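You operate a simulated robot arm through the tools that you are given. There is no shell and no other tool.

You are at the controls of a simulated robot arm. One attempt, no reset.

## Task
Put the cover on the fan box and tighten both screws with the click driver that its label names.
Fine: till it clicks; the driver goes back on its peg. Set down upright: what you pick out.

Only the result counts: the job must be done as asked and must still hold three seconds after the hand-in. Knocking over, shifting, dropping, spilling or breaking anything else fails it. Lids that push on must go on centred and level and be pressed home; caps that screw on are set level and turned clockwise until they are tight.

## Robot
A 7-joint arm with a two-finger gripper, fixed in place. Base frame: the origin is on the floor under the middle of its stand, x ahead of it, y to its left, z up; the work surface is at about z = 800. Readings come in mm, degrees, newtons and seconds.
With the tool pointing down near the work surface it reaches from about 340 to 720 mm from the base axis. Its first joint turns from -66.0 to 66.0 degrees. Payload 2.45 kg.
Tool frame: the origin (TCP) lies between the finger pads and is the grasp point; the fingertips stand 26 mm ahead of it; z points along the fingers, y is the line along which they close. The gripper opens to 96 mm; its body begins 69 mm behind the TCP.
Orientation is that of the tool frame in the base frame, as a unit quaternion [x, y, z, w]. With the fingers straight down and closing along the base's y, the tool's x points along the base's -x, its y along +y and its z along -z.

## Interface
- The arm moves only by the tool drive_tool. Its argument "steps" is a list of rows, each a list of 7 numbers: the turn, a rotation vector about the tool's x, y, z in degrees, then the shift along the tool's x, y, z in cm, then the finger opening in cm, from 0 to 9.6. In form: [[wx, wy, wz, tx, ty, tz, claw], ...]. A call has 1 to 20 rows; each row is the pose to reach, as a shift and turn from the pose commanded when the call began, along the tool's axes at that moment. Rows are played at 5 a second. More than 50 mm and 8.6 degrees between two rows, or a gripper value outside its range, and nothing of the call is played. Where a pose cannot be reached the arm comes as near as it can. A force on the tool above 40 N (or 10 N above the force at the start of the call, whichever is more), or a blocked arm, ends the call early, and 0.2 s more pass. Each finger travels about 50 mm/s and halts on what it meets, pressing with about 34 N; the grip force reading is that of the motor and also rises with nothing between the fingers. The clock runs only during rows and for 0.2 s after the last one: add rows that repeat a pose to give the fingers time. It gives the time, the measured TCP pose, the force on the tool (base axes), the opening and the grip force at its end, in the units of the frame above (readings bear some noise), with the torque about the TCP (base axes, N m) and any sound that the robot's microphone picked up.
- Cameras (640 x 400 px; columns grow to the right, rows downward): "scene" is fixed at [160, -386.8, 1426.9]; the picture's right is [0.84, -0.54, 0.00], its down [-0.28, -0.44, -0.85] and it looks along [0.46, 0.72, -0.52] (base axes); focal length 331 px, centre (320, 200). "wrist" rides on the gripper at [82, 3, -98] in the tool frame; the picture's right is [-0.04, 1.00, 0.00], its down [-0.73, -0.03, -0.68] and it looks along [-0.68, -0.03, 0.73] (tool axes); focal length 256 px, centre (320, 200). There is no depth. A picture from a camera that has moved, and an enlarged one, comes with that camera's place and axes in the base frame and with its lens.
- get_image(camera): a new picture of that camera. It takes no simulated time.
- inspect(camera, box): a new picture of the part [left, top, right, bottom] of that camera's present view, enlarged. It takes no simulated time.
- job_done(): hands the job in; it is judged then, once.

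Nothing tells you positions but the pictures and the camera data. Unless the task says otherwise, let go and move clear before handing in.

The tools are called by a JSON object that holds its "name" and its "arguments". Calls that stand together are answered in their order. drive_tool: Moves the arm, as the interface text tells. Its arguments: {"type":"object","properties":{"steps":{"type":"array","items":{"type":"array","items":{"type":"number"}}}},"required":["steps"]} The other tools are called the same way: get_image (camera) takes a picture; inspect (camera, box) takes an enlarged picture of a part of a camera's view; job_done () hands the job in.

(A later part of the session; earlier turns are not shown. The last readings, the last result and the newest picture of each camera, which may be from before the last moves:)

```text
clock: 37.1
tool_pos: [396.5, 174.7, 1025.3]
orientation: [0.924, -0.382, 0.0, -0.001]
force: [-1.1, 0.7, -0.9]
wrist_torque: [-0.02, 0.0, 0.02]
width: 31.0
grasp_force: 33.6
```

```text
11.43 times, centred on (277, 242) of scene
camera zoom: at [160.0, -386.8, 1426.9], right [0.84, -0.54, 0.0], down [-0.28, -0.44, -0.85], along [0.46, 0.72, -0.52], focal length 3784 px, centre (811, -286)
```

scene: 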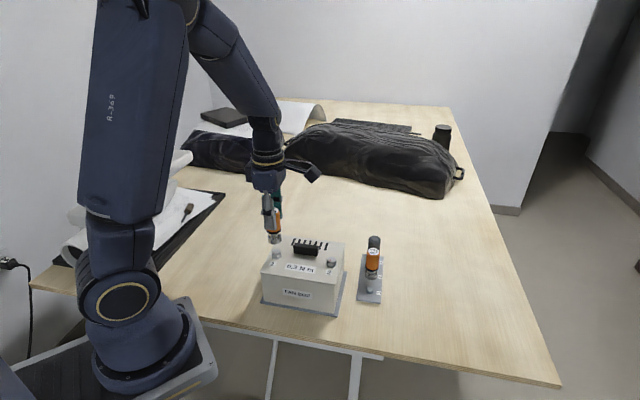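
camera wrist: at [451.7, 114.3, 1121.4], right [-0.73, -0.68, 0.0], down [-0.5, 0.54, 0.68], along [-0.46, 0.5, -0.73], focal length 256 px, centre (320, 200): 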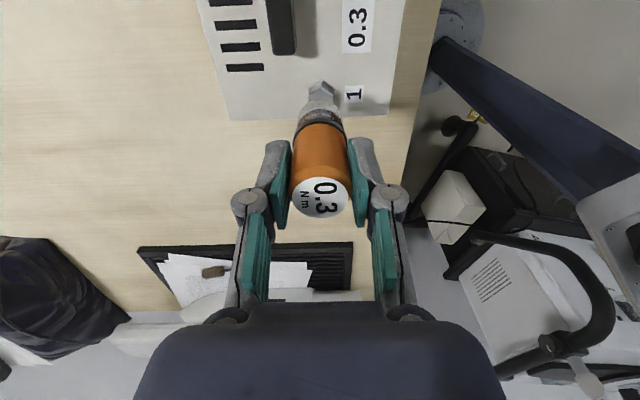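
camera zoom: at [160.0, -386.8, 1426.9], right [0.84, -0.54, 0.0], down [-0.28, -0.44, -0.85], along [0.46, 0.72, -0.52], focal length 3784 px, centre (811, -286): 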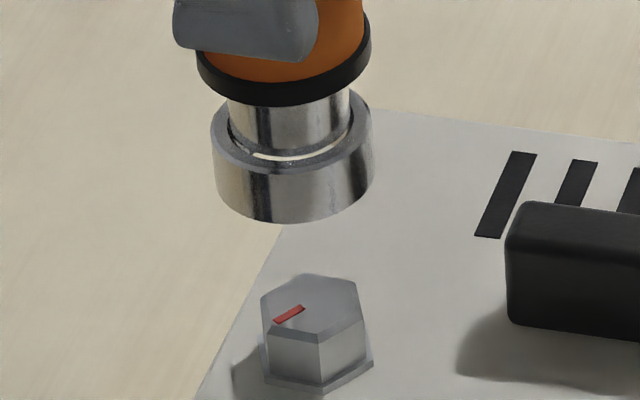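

The screw and socket agree to within about 1 mm. I'll make a small correction, lower to just above the screw head, and check from both cameras.

{"name": "drive_tool", "arguments": {"steps": [[0, 0, 0, -0.04, 0.08, 1.0, 2.0], [0, 0, 0, -0.04, 0.08, 2.0, 2.0], [0, 0, 0, -0.04, 0.08, 2.7, 2.0], [0, 0, 0, -0.04, 0.08, 2.7, 2.0]]}}

{"name": "inspect", "arguments": {"camera": "wrist", "box": [280, 70, 360, 130]}}

{"name": "inspect", "arguments": {"camera": "scene", "box": [262, 225, 292, 260]}}

```text
clock: 38.1
tool_pos: [395.4, 173.5, 997.8]
orientation: [0.924, -0.383, 0.0, 0.0]
force: [-0.1, 1.2, -1.9]
wrist_torque: [-0.02, 0.01, 0.0]
width: 31.0
grasp_force: 34.1
```

```text
6.67 times, centred on (320, 100) of wrist
camera zoom: at [450.4, 113.7, 1093.4], right [-0.73, -0.68, 0.0], down [-0.5, 0.54, 0.68], along [-0.46, 0.5, -0.73], focal length 1707 px, centre (320, 867)
```

zoom: 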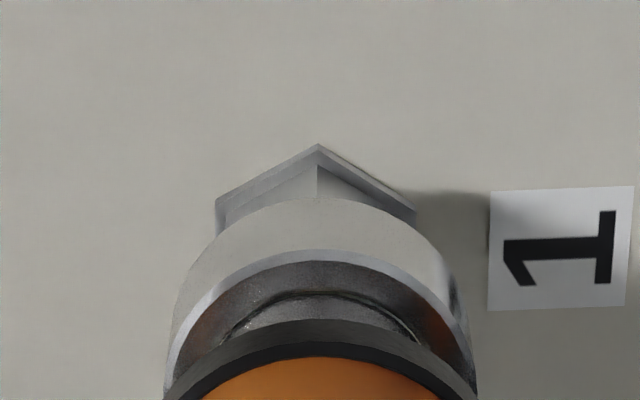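

```text
11.43 times, centred on (277, 242) of scene
camera zoom: at [160.0, -386.8, 1426.9], right [0.84, -0.54, 0.0], down [-0.28, -0.44, -0.85], along [0.46, 0.72, -0.52], focal length 3784 px, centre (811, -286)
```

zoom: 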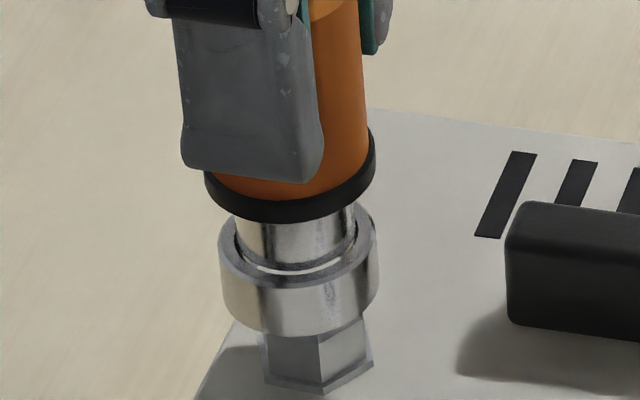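

The scene view suggests a sideways offset of about 2 mm between socket and screw. I'll zoom in further on both to resolve it.

{"name": "inspect", "arguments": {"camera": "scene", "box": [266, 240, 288, 254]}}

{"name": "inspect", "arguments": {"camera": "scene", "box": [320, 248, 342, 262]}}

{"name": "get_image", "arguments": {"camera": "wrist"}}

```text
16.00 times, centred on (277, 247) of scene
camera zoom: at [160.0, -386.8, 1426.9], right [0.84, -0.54, 0.0], down [-0.28, -0.44, -0.85], along [0.46, 0.72, -0.52], focal length 5297 px, centre (1008, -552)
```

zoom: 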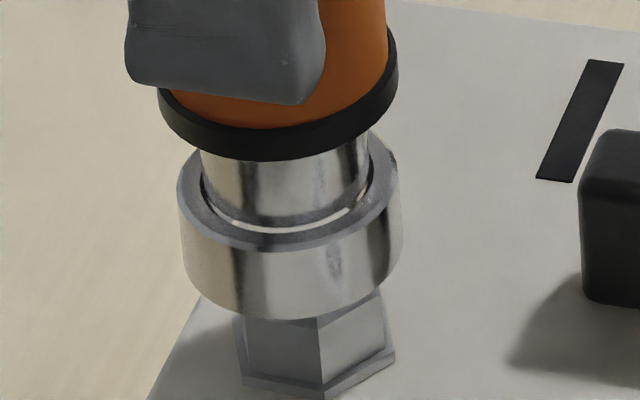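

```text
16.00 times, centred on (331, 255) of scene
camera zoom: at [160.0, -386.8, 1426.9], right [0.84, -0.54, 0.0], down [-0.28, -0.44, -0.85], along [0.46, 0.72, -0.52], focal length 5297 px, centre (144, -680)
```

zoom: 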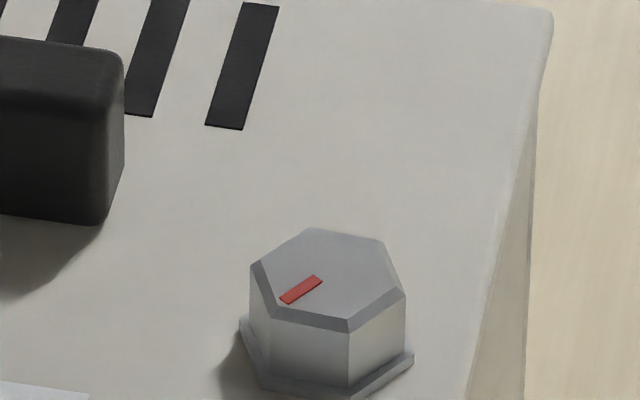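

```text
taken
camera wrist: at [450.4, 113.7, 1093.4], right [-0.73, -0.68, 0.0], down [-0.5, 0.54, 0.68], along [-0.46, 0.5, -0.73], focal length 256 px, centre (320, 200)
```

wrist: 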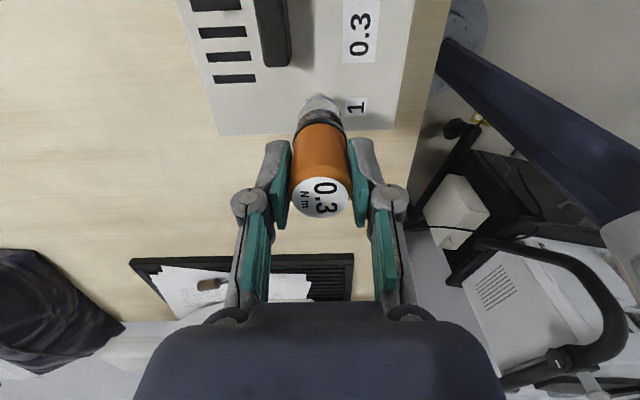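

With the hex orientation accounted for, socket and screw are aligned within about 0.7 mm. I'll lower slowly onto the head, watching the force.

{"name": "drive_tool", "arguments": {"steps": [[0, 0, 0, 0, -0.04, 0.2, 2.0], [0, 0, 0, 0, -0.04, 0.4, 2.0], [0, 0, 0, 0, -0.04, 0.6, 2.0], [0, 0, 0, 0, -0.04, 0.7, 2.0], [0, 0, 0, 0, -0.04, 0.8, 2.0], [0, 0, 0, 0, -0.04, 0.9, 2.0], [0, 0, 0, 0, -0.04, 1.0, 2.0], [0, 0, 0, 0, -0.04, 1.0, 2.0]]}}

{"name": "inspect", "arguments": {"camera": "scene", "box": [262, 228, 292, 260]}}

```text
clock: 39.9
tool_pos: [395.0, 175.3, 987.1]
orientation: [0.924, -0.382, 0.0, -0.001]
force: [-0.4, -1.1, -1.7]
wrist_torque: [-0.03, -0.01, 0.0]
width: 31.0
grasp_force: 34.1
```

```text
12.50 times, centred on (277, 244) of scene
camera zoom: at [160.0, -386.8, 1426.9], right [0.84, -0.54, 0.0], down [-0.28, -0.44, -0.85], along [0.46, 0.72, -0.52], focal length 4139 px, centre (858, -350)
```

zoom: 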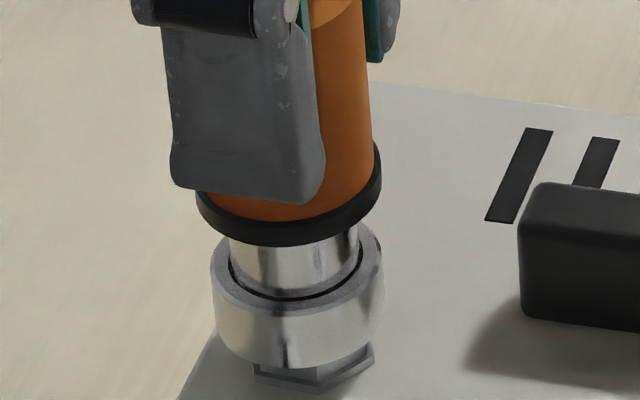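

No contact yet; the socket looks to be slipping over the head. I'll continue down in small steps.

{"name": "drive_tool", "arguments": {"steps": [[0, 0, 0, 0, 0, 0.1, 2.0], [0, 0, 0, 0, 0, 0.2, 2.0], [0, 0, 0, 0, 0, 0.3, 2.0], [0, 0, 0, 0, 0, 0.4, 2.0], [0, 0, 0, 0, 0, 0.4, 2.0]]}}

```text
clock: 41.1
tool_pos: [395.5, 174.7, 983.6]
orientation: [0.924, -0.382, -0.001, 0.0]
force: [0.1, 0.6, -2.1]
wrist_torque: [-0.01, -0.02, 0.01]
width: 30.9
grasp_force: 34.5
```

{"name": "drive_tool", "arguments": {"steps": [[0, 0, 0, 0, 0, 0.1, 2.0], [0, 0, 0, 0, 0, 0.2, 2.0], [0, 0, 0, 0, 0, 0.3, 2.0], [0, 0, 0, 0, 0, 0.3, 2.0]]}}

{"name": "inspect", "arguments": {"camera": "scene", "box": [262, 228, 292, 260]}}

{"name": "inspect", "arguments": {"camera": "wrist", "box": [280, 70, 360, 130]}}

```text
clock: 42.1
tool_pos: [395.8, 174.2, 980.3]
orientation: [0.924, -0.382, 0.001, -0.001]
force: [-0.3, -0.2, -1.0]
wrist_torque: [-0.02, -0.01, 0.0]
width: 30.7
grasp_force: 33.4
```

```text
12.50 times, centred on (277, 244) of scene
camera zoom: at [160.0, -386.8, 1426.9], right [0.84, -0.54, 0.0], down [-0.28, -0.44, -0.85], along [0.46, 0.72, -0.52], focal length 4139 px, centre (858, -350)
```

zoom: 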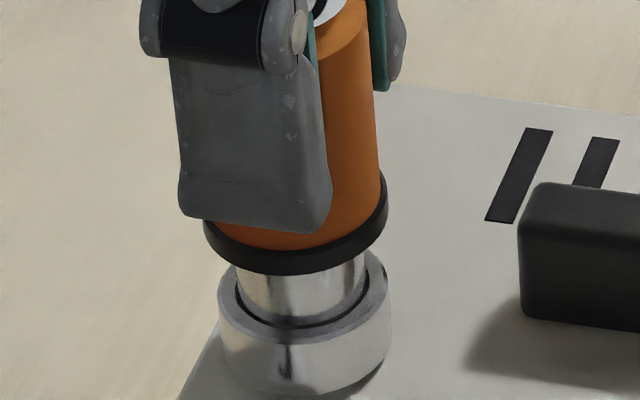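

```text
6.67 times, centred on (320, 100) of wrist
camera zoom: at [451.2, 114.4, 1076.6], right [-0.73, -0.68, 0.0], down [-0.5, 0.54, 0.68], along [-0.46, 0.5, -0.73], focal length 1707 px, centre (320, 867)
```

zoom: 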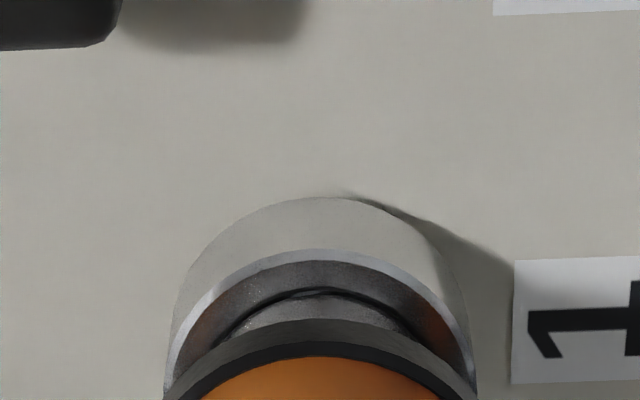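

The socket now fully encloses the head with no force. I'll keep going down to light contact.

{"name": "drive_tool", "arguments": {"steps": [[0, 0, 0, 0, 0, 0.05, 2.0], [0, 0, 0, 0, 0, 0.1, 2.0], [0, 0, 0, 0, 0, 0.15, 2.0], [0, 0, 0, 0, 0, 0.2, 2.0], [0, 0, 0, 0, 0, 0.2, 2.0]]}}

```text
clock: 43.3
tool_pos: [396.5, 174.9, 979.9]
orientation: [0.924, -0.382, 0.001, -0.001]
force: [-4.0, -3.6, 31.9]
wrist_torque: [-0.25, 0.25, 0.03]
width: 31.0
grasp_force: 33.8
```

Firm contact at 32 N, so the socket is seated over the head. I'll ease off to a light press before turning.

{"name": "drive_tool", "arguments": {"steps": [[0, 0, 0, 0, 0, -0.05, 2.0], [0, 0, 0, 0, 0, -0.07, 2.0], [0, 0, 0, 0, 0, -0.07, 2.0]]}}

```text
clock: 44.1
tool_pos: [396.1, 175.7, 979.9]
orientation: [0.924, -0.382, 0.0, -0.001]
force: [3.3, -0.5, 8.1]
wrist_torque: [0.03, -0.24, -0.01]
width: 31.1
grasp_force: 33.8
```

I have a light 8 N press on screw 1. Now I'll start turning clockwise in a small first increment to see how it responds.

{"name": "drive_tool", "arguments": {"steps": [[0, 0, 5, 0, 0, 0, 2.0], [0, 0, 10, 0, 0, 0, 2.0], [0, 0, 15, 0.01, 0, 0, 2.0], [0, 0, 20, 0.01, 0, 0, 2.0], [0, 0, 25, 0.02, 0, 0, 2.0], [0, 0, 30, 0.02, 0, 0, 2.0], [0, 0, 30, 0.02, 0, 0, 2.0]]}}

{"name": "inspect", "arguments": {"camera": "scene", "box": [262, 228, 292, 260]}}

```text
clock: 45.7
tool_pos: [395.7, 174.0, 979.6]
orientation: [0.793, -0.609, 0.0, -0.001]
force: [1.0, 3.1, 16.3]
wrist_torque: [0.17, -0.11, -0.03]
width: 31.0
grasp_force: 33.8
```

```text
12.50 times, centred on (277, 244) of scene
camera zoom: at [159.8, -386.8, 1426.9], right [0.84, -0.54, 0.0], down [-0.28, -0.44, -0.85], along [0.46, 0.72, -0.52], focal length 4139 px, centre (858, -350)
```

zoom: 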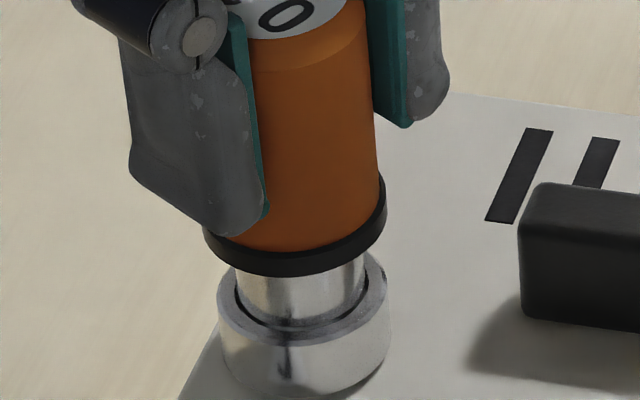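

The tool turned 30° clockwise with very little torque so far. I'll keep turning and listen for the click.

{"name": "drive_tool", "arguments": {"steps": [[0, 0, 6, 0, 0, 0, 2.0], [0, 0, 12, 0, 0, 0, 2.0], [0, 0, 18, 0.01, 0, 0, 2.0], [0, 0, 24, 0.01, 0.01, 0, 2.0], [0, 0, 30, 0.02, 0.01, 0, 2.0], [0, 0, 36, 0.02, 0.01, 0, 2.0], [0, 0, 42, 0.03, 0.01, 0, 2.0], [0, 0, 48, 0.03, 0.01, 0, 2.0], [0, 0, 54, 0.03, 0.01, 0, 2.0], [0, 0, 60, 0.04, 0.01, 0, 2.0], [0, 0, 60, 0.04, 0.01, 0, 2.0]]}}

```text
clock: 48.1
tool_pos: [393.7, 173.7, 979.2]
orientation: [-0.382, 0.924, 0.001, -0.001]
force: [-0.5, 0.0, 0.6]
wrist_torque: [0.04, -0.01, 0.01]
width: 30.9
grasp_force: 34.7
```

The press force has dropped, so the screw may be moving down or the hex has aligned. I'll lower slightly to regain contact.

{"name": "drive_tool", "arguments": {"steps": [[0, 0, 0, 0, 0, 0.03, 2.0], [0, 0, 0, 0, 0, 0.06, 2.0], [0, 0, 0, 0, 0, 0.1, 2.0], [0, 0, 0, 0, 0, 0.1, 2.0]]}}

{"name": "get_image", "arguments": {"camera": "wrist"}}

{"name": "inspect", "arguments": {"camera": "scene", "box": [262, 228, 292, 260]}}

```text
clock: 49.1
tool_pos: [396.6, 173.3, 979.7]
orientation: [-0.384, 0.924, -0.001, 0.0]
force: [-2.9, -1.8, 10.7]
wrist_torque: [-0.06, 0.2, 0.0]
width: 31.0
grasp_force: 34.2
stopped in row 4: the force on the tool passed its limit at 41 N (the readings are from after the stop); the commanded pose is now the measured one
```

```text
taken
camera wrist: at [334.8, 118.4, 1075.4], right [-0.68, 0.73, 0.0], down [0.54, 0.5, 0.68], along [0.5, 0.46, -0.73], focal length 256 px, centre (320, 200)
```

wrist: 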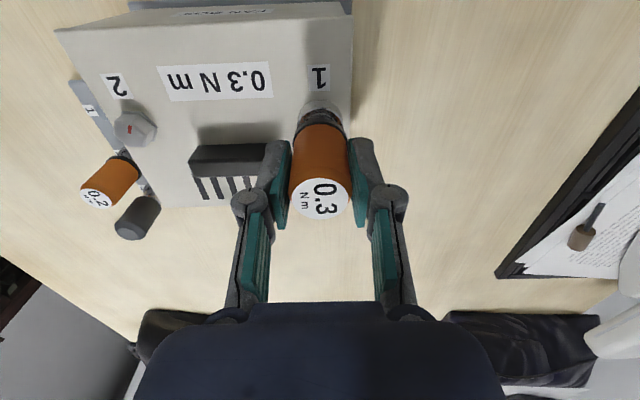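

```text
12.50 times, centred on (277, 244) of scene
camera zoom: at [159.7, -386.9, 1426.8], right [0.84, -0.54, 0.0], down [-0.28, -0.44, -0.85], along [0.46, 0.72, -0.52], focal length 4139 px, centre (858, -350)
```

zoom: 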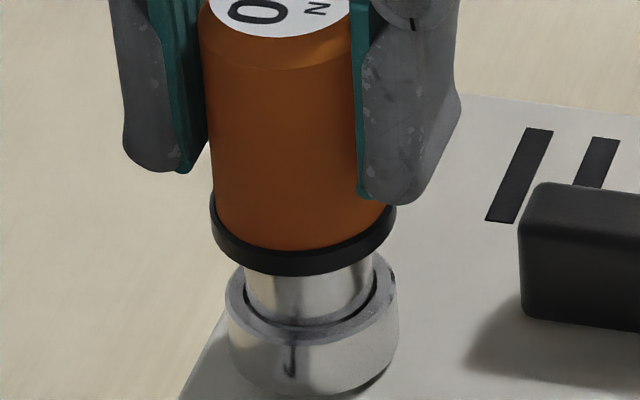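

The contact is very stiff, so the socket is bottomed on the screw. I'll keep turning clockwise with this light press.

{"name": "drive_tool", "arguments": {"steps": [[0, 0, 6, 0, 0, 0, 2.0], [0, 0, 12, 0, 0, 0, 2.0], [0, 0, 18, 0.01, 0, 0, 2.0], [0, 0, 24, 0.01, 0.01, 0, 2.0], [0, 0, 30, 0.02, 0.01, 0, 2.0], [0, 0, 36, 0.02, 0.01, 0, 2.0], [0, 0, 42, 0.03, 0.01, 0, 2.0], [0, 0, 48, 0.03, 0.01, 0, 2.0], [0, 0, 54, 0.03, 0.01, 0, 2.0], [0, 0, 60, 0.04, 0.01, 0, 2.0], [0, 0, 60, 0.04, 0.01, 0, 2.0]]}}

```text
clock: 51.5
tool_pos: [394.8, 174.4, 979.2]
orientation: [0.131, 0.991, 0.001, 0.0]
force: [-5.9, 6.4, 8.8]
wrist_torque: [0.35, 0.21, 0.09]
width: 30.8
grasp_force: 34.4
```

Torque is building slightly at 0.09 N·m, with a small side load. I'll shift a touch to relieve the side load and keep turning.

{"name": "drive_tool", "arguments": {"steps": [[0, 0, 0, 0.02, 0.015, 0, 2.0], [0, 0, 6, 0.02, 0.015, 0, 2.0], [0, 0, 12, 0.02, 0.015, 0, 2.0], [0, 0, 18, 0.03, 0.02, 0, 2.0], [0, 0, 24, 0.03, 0.02, 0, 2.0], [0, 0, 30, 0.03, 0.02, 0, 2.0], [0, 0, 30, 0.03, 0.02, 0, 2.0]]}}

```text
clock: 53.1
tool_pos: [395.9, 173.0, 978.9]
orientation: [0.383, 0.924, 0.001, 0.001]
force: [1.7, 0.5, 19.7]
wrist_torque: [-0.14, -0.12, 0.19]
width: 30.7
grasp_force: 33.6
```

Torque is up to 0.19 N·m, so the screw is engaged and tightening. I'll continue in finer steps, listening for the click.

{"name": "drive_tool", "arguments": {"steps": [[0, 0, 3, 0, 0, 0, 2.0], [0, 0, 6, 0, 0, 0, 2.0], [0, 0, 9, 0, 0, 0, 2.0], [0, 0, 12, 0, 0, 0, 2.0], [0, 0, 12, 0, 0, 0, 2.0]]}}

```text
clock: 54.4
tool_pos: [396.6, 174.6, 978.6]
orientation: [0.477, 0.879, 0.002, 0.001]
force: [4.5, 2.5, 21.0]
wrist_torque: [0.06, -0.29, 0.13]
width: 31.0
grasp_force: 34.2
```

{"name": "drive_tool", "arguments": {"steps": [[0, 0, 4, 0, 0, 0, 2.0], [0, 0, 8, 0, 0, 0, 2.0], [0, 0, 12, 0, 0, 0, 2.0], [0, 0, 16, 0, 0, 0, 2.0], [0, 0, 20, 0, 0, 0, 2.0], [0, 0, 20, 0, 0, 0, 2.0]]}}

```text
clock: 55.8
tool_pos: [395.1, 174.5, 979.7]
orientation: [0.623, 0.782, 0.003, 0.0]
force: [0.3, 6.7, 17.6]
wrist_torque: [0.27, -0.08, 0.2]
width: 30.9
grasp_force: 34.0
```

The yaw is now about +77° and torque about 0.2 N·m. I'll continue turning.

{"name": "drive_tool", "arguments": {"steps": [[0, 0, 4, 0, 0, 0, 2.0], [0, 0, 8, 0, 0, 0, 2.0], [0, 0, 12, 0.01, 0.01, 0, 2.0], [0, 0, 16, 0.01, 0.01, 0, 2.0], [0, 0, 20, 0.01, 0.01, 0, 2.0], [0, 0, 24, 0.01, 0.01, 0, 2.0], [0, 0, 28, 0.01, 0.01, 0, 2.0], [0, 0, 28, 0.01, 0.01, 0, 2.0]]}}

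{"name": "get_image", "arguments": {"camera": "wrist"}}

{"name": "inspect", "arguments": {"camera": "scene", "box": [255, 205, 305, 265]}}

```text
clock: 57.5
tool_pos: [395.8, 173.2, 979.0]
orientation: [0.794, 0.609, 0.0, 0.0]
force: [0.7, 1.6, 5.8]
wrist_torque: [0.05, -0.03, 0.26]
width: 30.6
grasp_force: 33.8
```

```text
taken
camera wrist: at [418.8, 252.0, 1075.1], right [0.95, -0.3, 0.0], down [-0.22, -0.7, 0.68], along [-0.2, -0.65, -0.73], focal length 256 px, centre (320, 200)
```

wrist: 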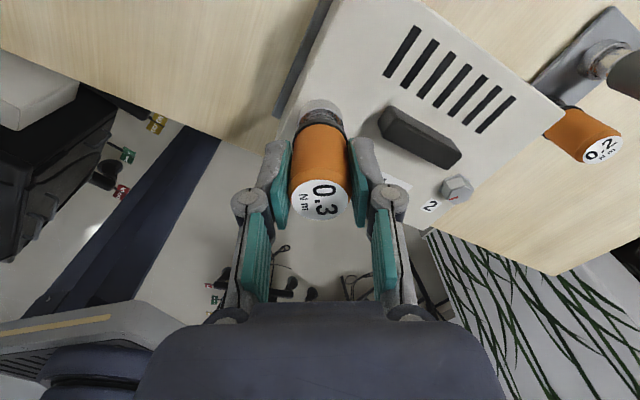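

```text
6.67 times, centred on (280, 235) of scene
camera zoom: at [159.9, -386.8, 1426.9], right [0.84, -0.54, 0.0], down [-0.28, -0.44, -0.85], along [0.46, 0.72, -0.52], focal length 2207 px, centre (587, -33)
```

zoom: 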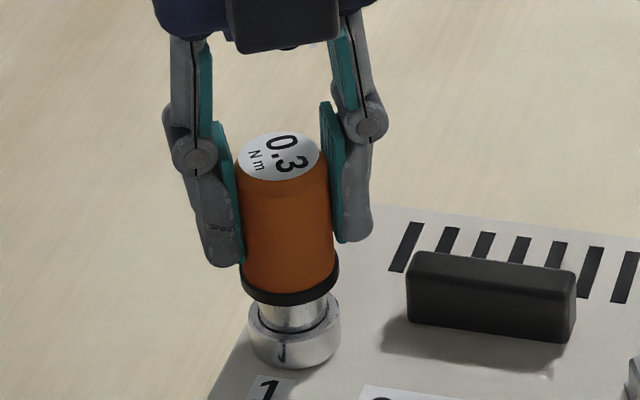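

Torque is 0.26 N·m, close to the 0.3 setting. I'll take smaller steps now.

{"name": "drive_tool", "arguments": {"steps": [[0, 0, 2, 0, 0, 0, 2.0], [0, 0, 4, 0, 0, 0, 2.0], [0, 0, 6, 0, 0, 0, 2.0], [0, 0, 8, 0, 0, 0, 2.0], [0, 0, 10, 0, 0, 0, 2.0], [0, 0, 10, 0, 0, 0, 2.0]]}}

```text
clock: 59.0
tool_pos: [396.0, 174.1, 978.7]
orientation: [0.844, 0.537, 0.001, -0.001]
force: [1.7, -0.1, 8.3]
wrist_torque: [-0.06, -0.04, 0.11]
width: 30.8
grasp_force: 33.9
```

{"name": "drive_tool", "arguments": {"steps": [[0, 0, 3, 0, 0, 0, 2.0], [0, 0, 6, 0, 0, 0, 2.0], [0, 0, 9, 0, 0, 0, 2.0], [0, 0, 12, 0, 0, 0, 2.0], [0, 0, 15, 0, 0, 0, 2.0], [0, 0, 15, 0, 0, 0, 2.0]]}}

{"name": "get_image", "arguments": {"camera": "wrist"}}

```text
clock: 60.4
tool_pos: [395.8, 173.1, 978.3]
orientation: [0.906, 0.423, 0.001, 0.0]
force: [2.9, 1.5, 0.8]
wrist_torque: [0.1, -0.11, 0.29]
width: 30.5
grasp_force: 33.7
```

```text
taken
camera wrist: at [448.9, 234.6, 1075.1], right [0.74, -0.67, 0.0], down [-0.49, -0.54, 0.68], along [-0.46, -0.5, -0.74], focal length 256 px, centre (320, 200)
```

wrist: 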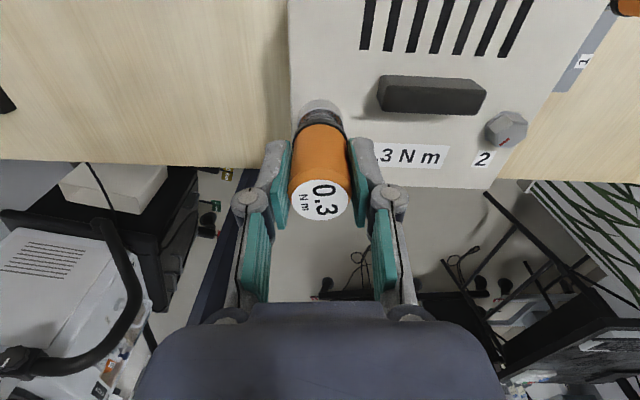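

Torque is 0.29 N·m, right at the threshold. I'll take a few more degrees with a very slight downward feed.

{"name": "drive_tool", "arguments": {"steps": [[0, 0, 2, 0, 0, 0.01, 2.0], [0, 0, 4, 0, 0, 0.02, 2.0], [0, 0, 6, 0, 0, 0.02, 2.0], [0, 0, 8, 0, 0, 0.02, 2.0], [0, 0, 10, 0, 0, 0.02, 2.0], [0, 0, 10, 0, 0, 0.02, 2.0]]}}

```text
clock: 61.8
tool_pos: [395.2, 174.5, 978.5]
orientation: [0.94, 0.342, 0.001, 0.001]
force: [0.4, 1.8, 8.6]
wrist_torque: [0.01, 0.12, 0.11]
width: 30.7
grasp_force: 33.9
```

{"name": "inspect", "arguments": {"camera": "wrist", "box": [280, 90, 360, 230]}}

{"name": "inspect", "arguments": {"camera": "scene", "box": [262, 228, 292, 260]}}

```text
2.86 times, centred on (320, 160) of wrist
camera zoom: at [459.0, 224.2, 1074.9], right [0.61, -0.79, 0.0], down [-0.58, -0.45, 0.68], along [-0.54, -0.41, -0.73], focal length 731 px, centre (320, 314)
```

zoom: 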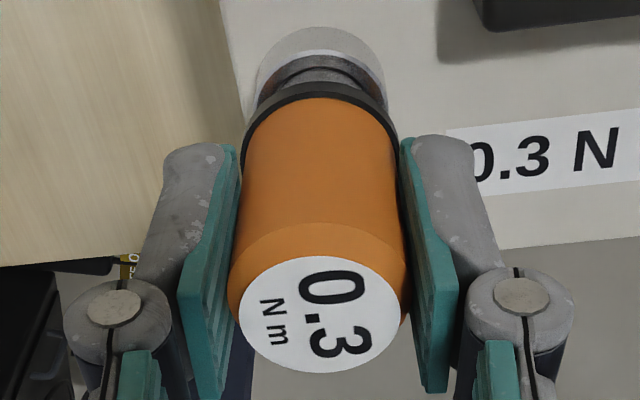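

```text
12.50 times, centred on (277, 244) of scene
camera zoom: at [159.8, -386.8, 1426.9], right [0.84, -0.54, 0.0], down [-0.28, -0.44, -0.85], along [0.46, 0.72, -0.52], focal length 4139 px, centre (858, -350)
```

zoom: 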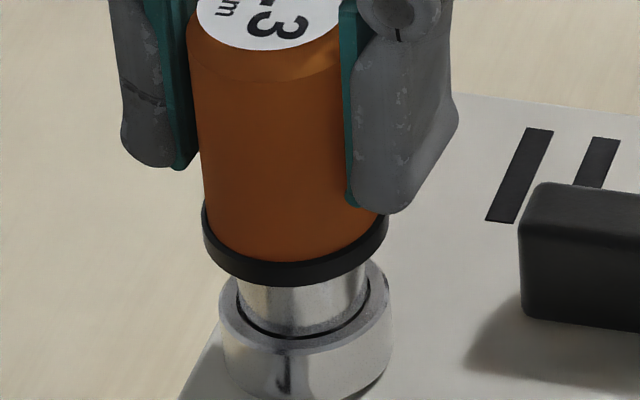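

The driver is still well held, having slipped only a few degrees. I'll continue turning in small increments.

{"name": "drive_tool", "arguments": {"steps": [[0, 0, 2, 0, 0, 0, 2.0], [0, 0, 4, 0, 0, 0, 2.0], [0, 0, 6, 0, 0, 0, 2.0], [0, 0, 8, 0, 0, 0, 2.0], [0, 0, 8, 0, 0, 0, 2.0]]}}

```text
clock: 63.0
tool_pos: [394.8, 174.0, 978.8]
orientation: [0.961, 0.276, 0.001, 0.0]
force: [0.4, 4.5, 0.1]
wrist_torque: [0.29, -0.03, 0.08]
width: 30.9
grasp_force: 34.2
```

{"name": "drive_tool", "arguments": {"steps": [[0, 0, 3, 0, 0, 0.01, 2.0], [0, 0, 6, 0, 0, 0.02, 2.0], [0, 0, 9, 0, 0, 0.02, 2.0], [0, 0, 12, 0, 0, 0.02, 2.0], [0, 0, 15, 0, 0, 0.02, 2.0], [0, 0, 15, 0, 0, 0.02, 2.0]]}}

```text
clock: 64.3
tool_pos: [395.3, 173.8, 977.8]
orientation: [0.989, 0.149, 0.001, 0.0]
force: [0.7, -0.5, 11.4]
wrist_torque: [-0.13, 0.17, 0.25]
width: 30.8
grasp_force: 34.1
```

{"name": "drive_tool", "arguments": {"steps": [[0, 0, 2, 0, 0, 0, 2.0], [0, 0, 4, 0, 0, 0, 2.0], [0, 0, 6, 0, 0, 0, 2.0], [0, 0, 8, 0, 0, 0, 2.0], [0, 0, 10, 0, 0, 0, 2.0], [0, 0, 10, 0, 0, 0, 2.0]]}}

{"name": "inspect", "arguments": {"camera": "wrist", "box": [280, 90, 360, 230]}}

```text
clock: 64.9
tool_pos: [395.9, 173.4, 977.9]
orientation: [0.992, 0.122, -0.001, -0.005]
force: [-3.8, -2.4, 16.1]
wrist_torque: [-0.29, 0.32, 0.11]
width: 30.7
grasp_force: 34.0
out of reach, approached as far as the arm can: row 2
stopped in row 2: the force on the tool passed its limit at 47 N (the readings are from after the stop); the commanded pose is now the measured one
```

```text
2.86 times, centred on (320, 160) of wrist
camera zoom: at [475.8, 189.0, 1074.4], right [0.2, -0.98, -0.01], down [-0.72, -0.16, 0.68], along [-0.67, -0.13, -0.73], focal length 731 px, centre (320, 314)
```

zoom: 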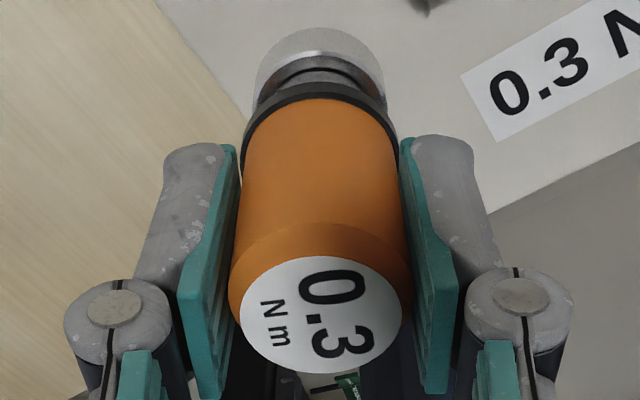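

I've hit the wrist's limit at a yaw of about 166°, with no click yet. I'll lift the driver off the head, look at the screw mark, and wind back for another bite.

{"name": "drive_tool", "arguments": {"steps": [[0, 0, 0, 0, 0, -0.3, 2.0], [0, 0, 0, 0, 0, -1.0, 2.0], [0, 0, 0, 0, 0, -2.0, 2.0], [0, 0, 0, 0, 0, -3.0, 2.0], [0, 0, 0, 0, 0, -3.5, 2.0], [0, 0, 0, 0, 0, -3.5, 2.0]]}}

{"name": "inspect", "arguments": {"camera": "scene", "box": [262, 222, 292, 258]}}

{"name": "inspect", "arguments": {"camera": "wrist", "box": [270, 60, 370, 160]}}

{"name": "inspect", "arguments": {"camera": "scene", "box": [240, 220, 360, 295]}}

```text
clock: 66.3
tool_pos: [405.8, 163.9, 1000.3]
orientation: [0.992, 0.123, -0.003, -0.006]
force: [-20.3, 16.2, 1.9]
wrist_torque: [1.24, 1.44, 0.05]
width: 31.0
grasp_force: 34.2
out of reach, approached as far as the arm can: row 2, 3, 4, 5, 6
```

```text
11.11 times, centred on (277, 240) of scene
camera zoom: at [159.4, -386.4, 1427.0], right [0.84, -0.54, 0.0], down [-0.28, -0.44, -0.85], along [0.46, 0.72, -0.52], focal length 3679 px, centre (798, -244)
```

zoom: 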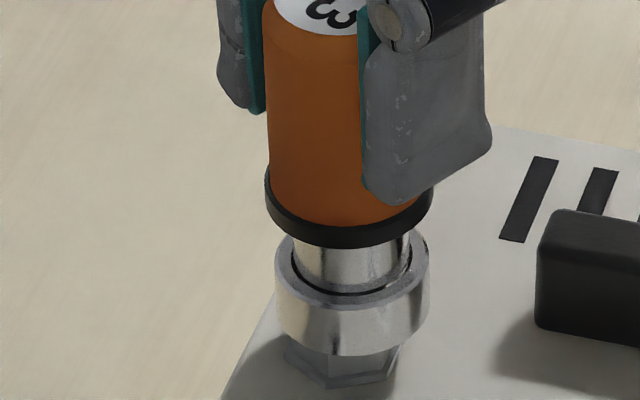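

```text
4.00 times, centred on (320, 110) of wrist
camera zoom: at [485.1, 179.8, 1095.9], right [0.21, -0.98, -0.01], down [-0.71, -0.16, 0.68], along [-0.67, -0.13, -0.73], focal length 1024 px, centre (320, 560)
```

zoom: 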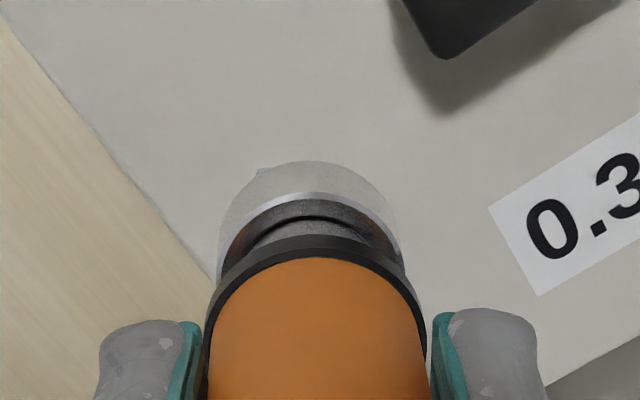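

```text
5.33 times, centred on (300, 258) of scene
camera zoom: at [159.4, -386.4, 1427.0], right [0.84, -0.54, 0.0], down [-0.28, -0.44, -0.85], along [0.46, 0.72, -0.52], focal length 1766 px, centre (427, -107)
```

zoom: 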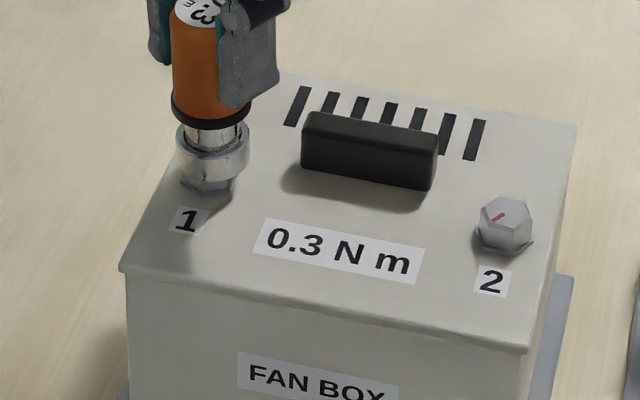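

The arm hit its joint limit and couldn't lift cleanly: the socket jammed on the head and tipped the box a little. I'll back the wrist off the limit and lower gently, so the box settles flat again before freeing the driver.

{"name": "drive_tool", "arguments": {"steps": [[-0.2, 0, -3, 0.5, 0.8, 1.6, 2.0], [-0.4, 0, -5, 0.25, 0.4, 2.2, 2.0], [-0.58, 0, -7, 0.0, 0.0, 2.8, 2.0], [-0.58, 0, -9, 0.0, 0.0, 3.2, 2.0], [-0.58, 0, -9, 0.0, 0.0, 3.2, 2.0]]}}

{"name": "inspect", "arguments": {"camera": "scene", "box": [240, 220, 360, 295]}}

```text
clock: 67.1
tool_pos: [411.9, 159.1, 978.0]
orientation: [0.985, 0.174, 0.005, 0.0]
force: [-3.1, -3.1, 12.5]
wrist_torque: [-0.13, 0.17, -0.01]
width: 30.8
grasp_force: 33.7
stopped in row 3: the force on the tool passed its limit at 51 N (the readings are from after the stop); the commanded pose is now the measured one
```

```text
5.33 times, centred on (300, 258) of scene
camera zoom: at [159.7, -387.0, 1426.8], right [0.84, -0.54, 0.0], down [-0.28, -0.44, -0.85], along [0.46, 0.72, -0.52], focal length 1766 px, centre (427, -107)
```

zoom: 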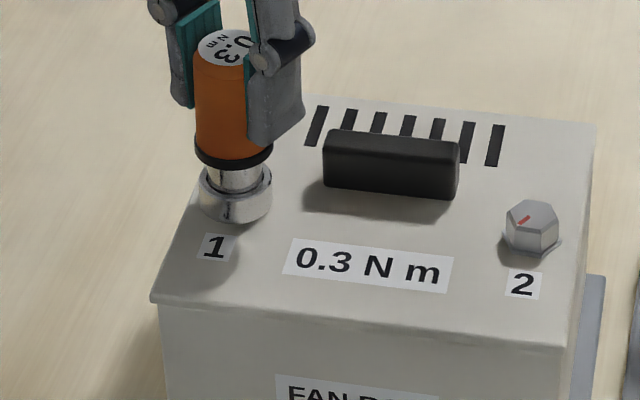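

The box slid about 20 mm sideways with the driver still on screw 1. I can move it back by the handle later. First I'll back the wrist off its limit and square the tool while it is still seated.

{"name": "drive_tool", "arguments": {"steps": [[0, 0, -3, 0, 0, -0.03, 2.0], [0, -0.2, -6, 0.02, 0, -0.04, 2.0], [0.1, -0.4, -9, 0.04, 0, -0.05, 2.0], [0.1, -0.5, -12, 0.06, 0.01, -0.05, 2.0], [0.1, -0.5, -14, 0.06, 0.01, -0.05, 2.0], [0.1, -0.5, -14, 0.06, 0.01, -0.05, 2.0]]}}

```text
clock: 68.5
tool_pos: [411.9, 160.0, 979.2]
orientation: [0.956, 0.293, 0.001, 0.001]
force: [-3.0, 9.2, 0.9]
wrist_torque: [0.61, 0.13, -0.08]
width: 30.8
grasp_force: 33.9
```

The tool is square again at a yaw of 146°. I'll relieve the small side load and try a careful short lift.

{"name": "drive_tool", "arguments": {"steps": [[0, 0, 0, 0.01, -0.03, 0, 2.0], [0, 0, 0, 0.01, -0.03, -0.1, 2.0], [0, 0, 0, 0.01, -0.03, -0.3, 2.0], [0, 0, 0, 0.01, -0.03, -0.5, 2.0], [0, 0, 0, 0.01, -0.03, -0.5, 2.0]]}}

{"name": "inspect", "arguments": {"camera": "scene", "box": [240, 220, 360, 295]}}

```text
clock: 69.7
tool_pos: [413.2, 158.8, 984.5]
orientation: [0.956, 0.293, 0.002, 0.001]
force: [-5.8, 4.0, -3.0]
wrist_torque: [0.31, 0.32, -0.04]
width: 30.8
grasp_force: 33.8
```

```text
5.33 times, centred on (300, 258) of scene
camera zoom: at [159.8, -386.7, 1426.9], right [0.84, -0.54, 0.0], down [-0.28, -0.44, -0.85], along [0.46, 0.72, -0.52], focal length 1766 px, centre (427, -107)
```

zoom: 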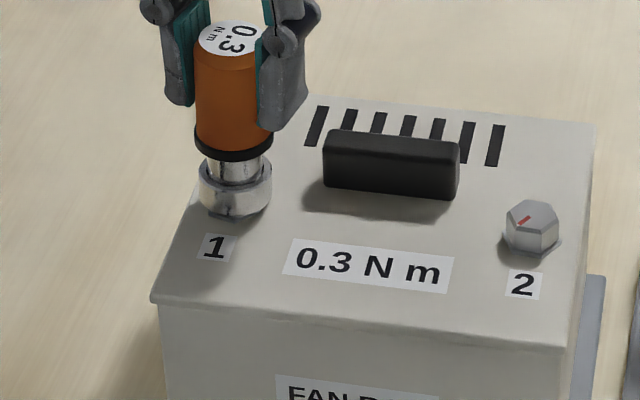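

It's lifting cleanly and the box is staying put. I'll continue up.

{"name": "drive_tool", "arguments": {"steps": [[0, 0, 0, 0, 0, -0.3, 2.0], [0, 0, 0, 0, 0, -0.7, 2.0], [0, 0, 0, 0, 0, -1.2, 2.0], [0, 0, 0, 0, 0, -1.8, 2.0], [0, 0, 0, 0, 0, -2.5, 2.0], [0, 0, 0, 0, 0, -2.5, 2.0]]}}

{"name": "get_image", "arguments": {"camera": "scene"}}

{"name": "inspect", "arguments": {"camera": "scene", "box": [270, 225, 300, 260]}}

{"name": "get_image", "arguments": {"camera": "wrist"}}

```text
clock: 71.1
tool_pos: [412.6, 160.0, 1008.0]
orientation: [0.956, 0.294, 0.001, 0.002]
force: [0.4, -0.3, -1.3]
wrist_torque: [0.01, 0.01, 0.0]
width: 30.8
grasp_force: 33.8
```

```text
taken
```

scene: 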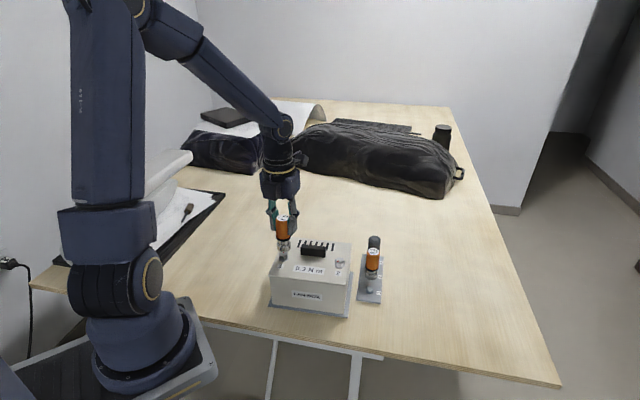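

```text
11.43 times, centred on (285, 242) of scene
camera zoom: at [160.0, -386.8, 1426.9], right [0.84, -0.54, 0.0], down [-0.28, -0.44, -0.85], along [0.46, 0.72, -0.52], focal length 3784 px, centre (720, -286)
```

zoom: 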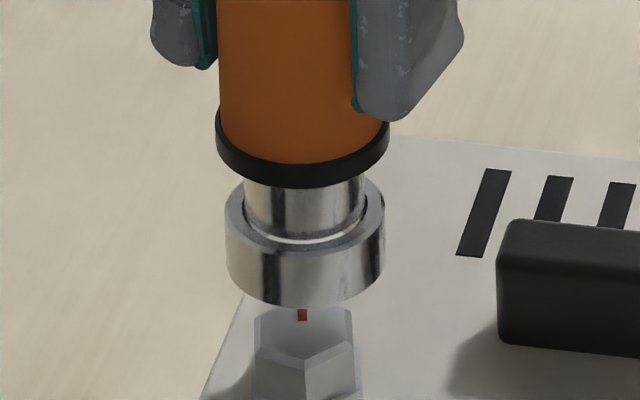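

```text
taken
camera wrist: at [481.9, 203.4, 1104.8], right [0.53, -0.85, 0.0], down [-0.63, -0.39, 0.68], along [-0.57, -0.36, -0.74], focal length 256 px, centre (320, 200)
```

wrist: 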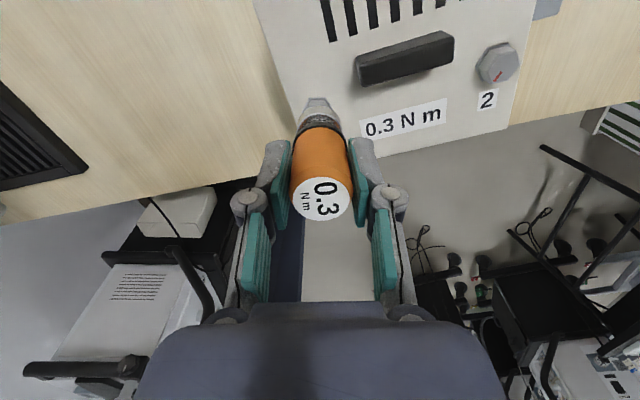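

The driver is off and the box is stable. The mark on screw 1 shows it turned only about 115°, so it wasn't engaged for part of the rotation. I'll rewind the wrist while moving the driver aside so I can inspect the screw.

{"name": "drive_tool", "arguments": {"steps": [[0, 0, -8, 0.1, 0.6, -0.2, 2.0], [0, 0, -16, 0.2, 1.2, -0.4, 2.0], [0, 0, -24, 0.3, 1.8, -0.6, 2.0], [0, 0, -32, 0.4, 2.4, -0.8, 2.0], [0, 0, -40, 0.5, 3.0, -1.0, 2.0], [0, 0, -48, 0.6, 3.6, -1.2, 2.0], [0, 0, -56, 0.8, 4.2, -1.4, 2.0], [0, 0, -64, 0.86, 4.42, -1.5, 2.0], [0, 0, -72, 0.86, 4.42, -1.5, 2.0], [0, 0, -80, 0.86, 4.42, -1.5, 2.0], [0, 0, -88, 0.86, 4.42, -1.5, 2.0], [0, 0, -96, 0.86, 4.42, -1.5, 2.0], [0, 0, -96, 0.86, 4.42, -1.5, 2.0]]}}

{"name": "drive_tool", "arguments": {"steps": [[0, 0, -8, 0, 0, 0, 2.0], [0, 0, -16, 0, 0, 0, 2.0], [0, 0, -24, 0, 0, 0, 2.0], [0, 0, -32, 0, 0, 0, 2.0], [0, 0, -40, 0, 0, 0, 2.0], [0, 0, -48, 0, 0, 0, 2.0], [0, 0, -56, 0, 0, 0, 2.0], [0, 0, -64, 0, 0, 0, 2.0], [0, 0, -72, 0, 0, 0, 2.0], [0, 0, -80, 0, 0, 0, 2.0], [0, 0, -88, 0, 0, 0, 2.0], [0, 0, -95, 0, 0, 0, 2.0], [0, 0, -95, 0, 0, 0, 2.0]]}}

{"name": "get_image", "arguments": {"camera": "wrist"}}

{"name": "inspect", "arguments": {"camera": "scene", "box": [240, 220, 360, 295]}}

```text
clock: 73.9
tool_pos: [445.3, 128.3, 1023.9]
orientation: [0.421, 0.907, 0.0, 0.002]
force: [0.3, -0.8, -1.3]
wrist_torque: [0.01, 0.02, 0.0]
width: 31.0
grasp_force: 33.8
```

```text
clock: 76.7
tool_pos: [444.0, 128.5, 1023.6]
orientation: [-0.384, 0.923, 0.0, 0.001]
force: [0.3, 0.1, -0.5]
wrist_torque: [0.01, -0.03, 0.02]
width: 31.0
grasp_force: 34.2
```

```text
taken
camera wrist: at [383.8, 73.0, 1120.0], right [-0.68, 0.73, 0.0], down [0.54, 0.5, 0.68], along [0.5, 0.46, -0.73], focal length 256 px, centre (320, 200)
```

wrist: 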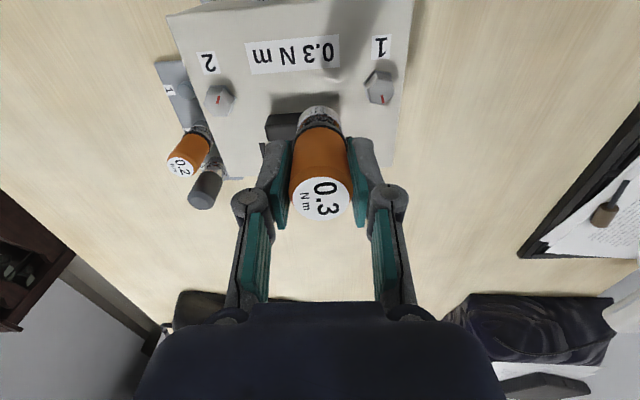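

```text
5.33 times, centred on (300, 258) of scene
camera zoom: at [160.0, -386.8, 1426.9], right [0.84, -0.54, 0.0], down [-0.28, -0.44, -0.85], along [0.46, 0.72, -0.52], focal length 1766 px, centre (427, -107)
```

zoom: 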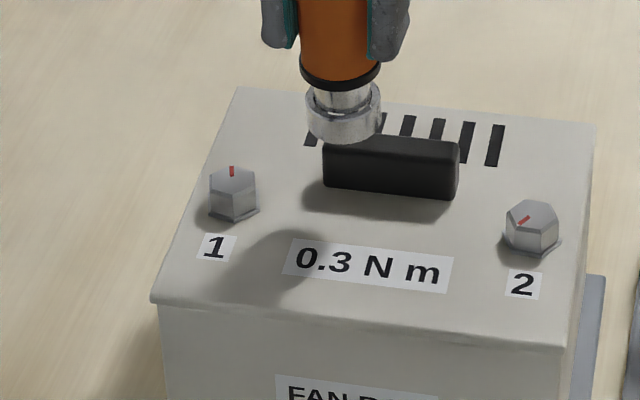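

{"name": "inspect", "arguments": {"camera": "wrist", "box": [350, 30, 420, 120]}}

{"name": "inspect", "arguments": {"camera": "wrist", "box": [180, 30, 250, 120]}}

{"name": "inspect", "arguments": {"camera": "scene", "box": [272, 245, 294, 265]}}

{"name": "inspect", "arguments": {"camera": "scene", "box": [328, 252, 350, 270]}}

```text
4.44 times, centred on (385, 75) of wrist
camera zoom: at [383.8, 73.0, 1120.0], right [-0.68, 0.73, 0.0], down [0.54, 0.5, 0.68], along [0.5, 0.46, -0.73], focal length 1138 px, centre (31, 756)
```

zoom: 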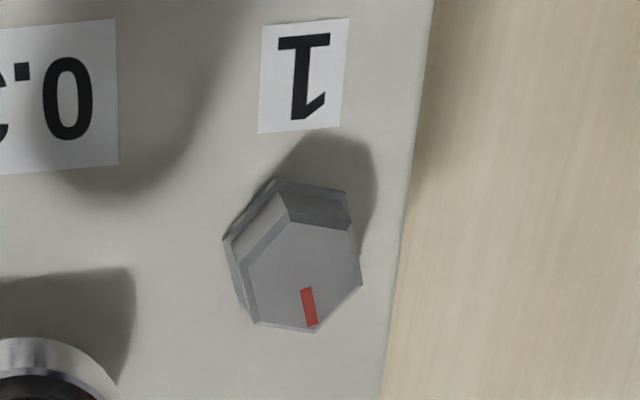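

```text
4.44 times, centred on (215, 75) of wrist
camera zoom: at [383.8, 73.0, 1120.0], right [-0.68, 0.73, 0.0], down [0.54, 0.5, 0.68], along [0.5, 0.46, -0.73], focal length 1138 px, centre (787, 756)
```

zoom: 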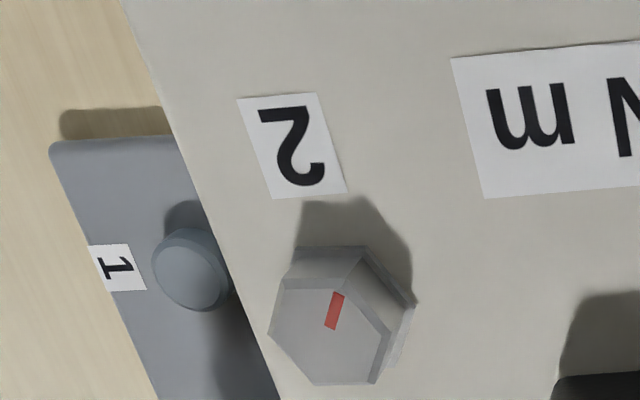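

```text
16.00 times, centred on (283, 255) of scene
camera zoom: at [160.0, -386.8, 1426.9], right [0.84, -0.54, 0.0], down [-0.28, -0.44, -0.85], along [0.46, 0.72, -0.52], focal length 5297 px, centre (912, -680)
```

zoom: 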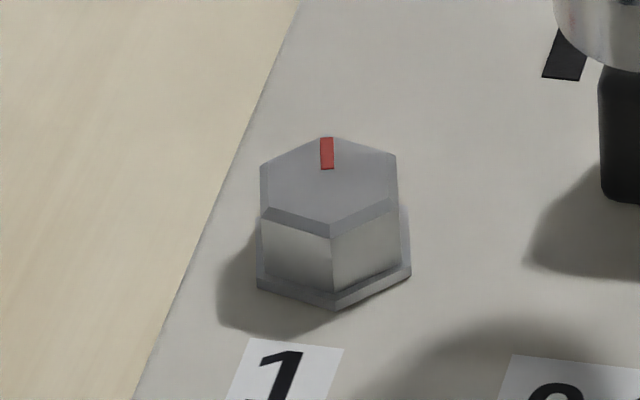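

```text
16.00 times, centred on (339, 261) of scene
camera zoom: at [160.0, -386.8, 1426.9], right [0.84, -0.54, 0.0], down [-0.28, -0.44, -0.85], along [0.46, 0.72, -0.52], focal length 5297 px, centre (16, -776)
```

zoom: 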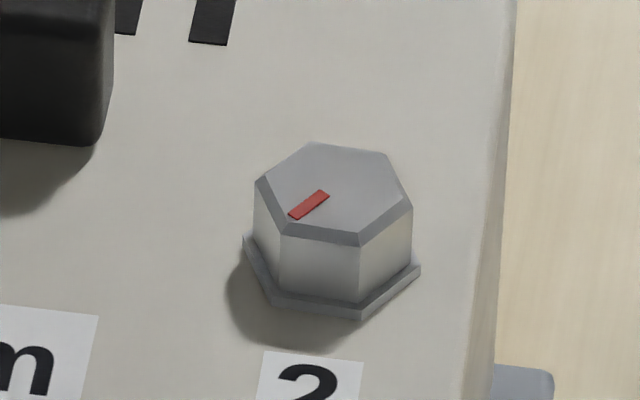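

The mark on screw 1 moved about 120° clockwise. I'll check how much the driver slipped inside the fingers.

{"name": "inspect", "arguments": {"camera": "wrist", "box": [280, 90, 360, 230]}}

{"name": "inspect", "arguments": {"camera": "scene", "box": [285, 185, 325, 250]}}

```text
2.86 times, centred on (320, 160) of wrist
camera zoom: at [383.8, 73.0, 1120.0], right [-0.68, 0.73, 0.0], down [0.54, 0.5, 0.68], along [0.5, 0.46, -0.73], focal length 731 px, centre (320, 314)
```

zoom: 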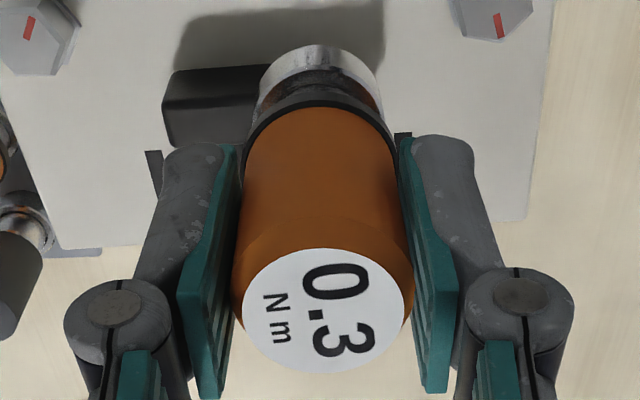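

```text
6.15 times, centred on (305, 218) of scene
camera zoom: at [160.0, -386.8, 1426.9], right [0.84, -0.54, 0.0], down [-0.28, -0.44, -0.85], along [0.46, 0.72, -0.52], focal length 2037 px, centre (412, 92)
```

zoom: 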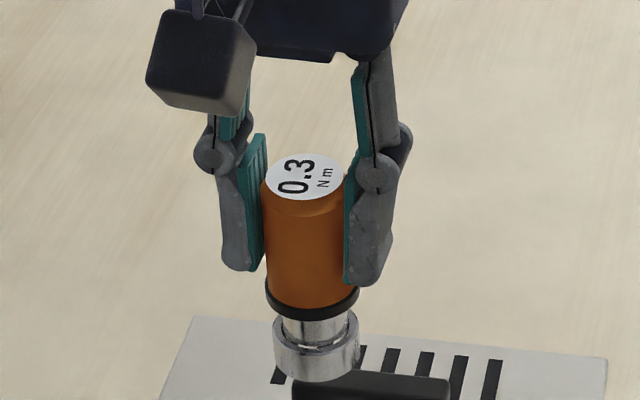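

The driver has tilted about 3° in the fingers from that jam. My plan is to tilt the tool to compensate, seat the socket on screw 1 again, release so it stands upright, then regrip square. I'll move over screw 1's new position at about (406, 158.6) while still high.

{"name": "drive_tool", "arguments": {"steps": [[-0.1, 0.8, 4, 0.15, 1.2, 0, 2.0], [-0.2, 1.5, 8, 0.3, 2.4, 0, 2.0], [-0.3, 2.2, 12, 0.45, 3.6, 0, 2.0], [-0.38, 2.88, 15, 0.61, 4.73, 0, 2.0], [-0.38, 2.88, 15, 0.61, 4.73, 0, 2.0]]}}

{"name": "get_image", "arguments": {"camera": "wrist"}}

{"name": "inspect", "arguments": {"camera": "wrist", "box": [280, 60, 360, 130]}}

{"name": "inspect", "arguments": {"camera": "scene", "box": [262, 205, 302, 262]}}

```text
clock: 77.9
tool_pos: [406.6, 157.5, 1023.9]
orientation: [-0.259, 0.966, -0.008, -0.023]
force: [1.0, -0.2, -1.7]
wrist_torque: [0.01, 0.0, 0.01]
width: 30.7
grasp_force: 34.1
```

```text
taken
camera wrist: at [338.1, 122.1, 1123.7], right [-0.47, 0.89, 0.0], down [0.68, 0.36, 0.64], along [0.57, 0.3, -0.77], focal length 256 px, centre (320, 200)
```

wrist: 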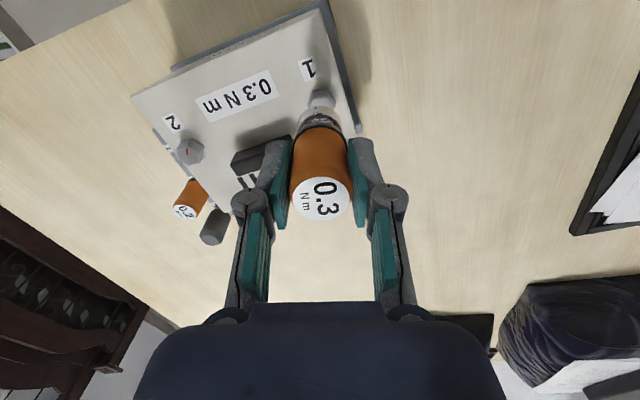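

```text
5.71 times, centred on (320, 95) of wrist
camera zoom: at [338.1, 122.1, 1123.7], right [-0.47, 0.89, 0.0], down [0.68, 0.36, 0.64], along [0.57, 0.3, -0.77], focal length 1463 px, centre (320, 800)
```

zoom: 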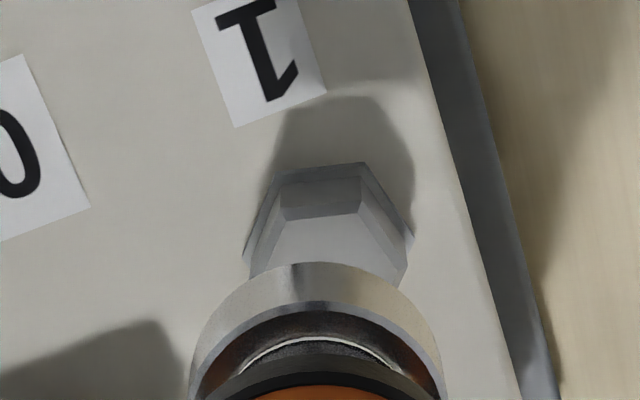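

```text
7.02 times, centred on (282, 234) of scene
camera zoom: at [160.0, -386.8, 1426.9], right [0.84, -0.54, 0.0], down [-0.28, -0.44, -0.85], along [0.46, 0.72, -0.52], focal length 2323 px, centre (587, -35)
```

zoom: 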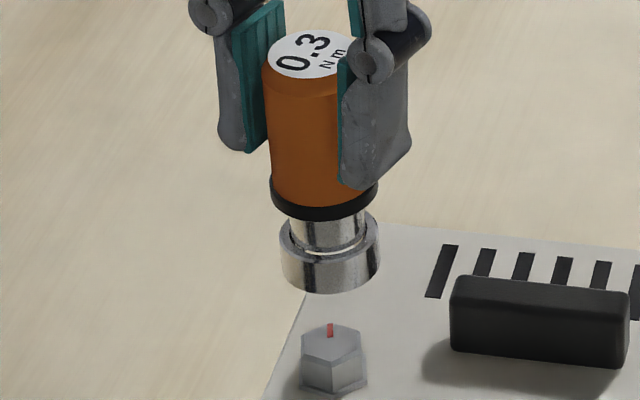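

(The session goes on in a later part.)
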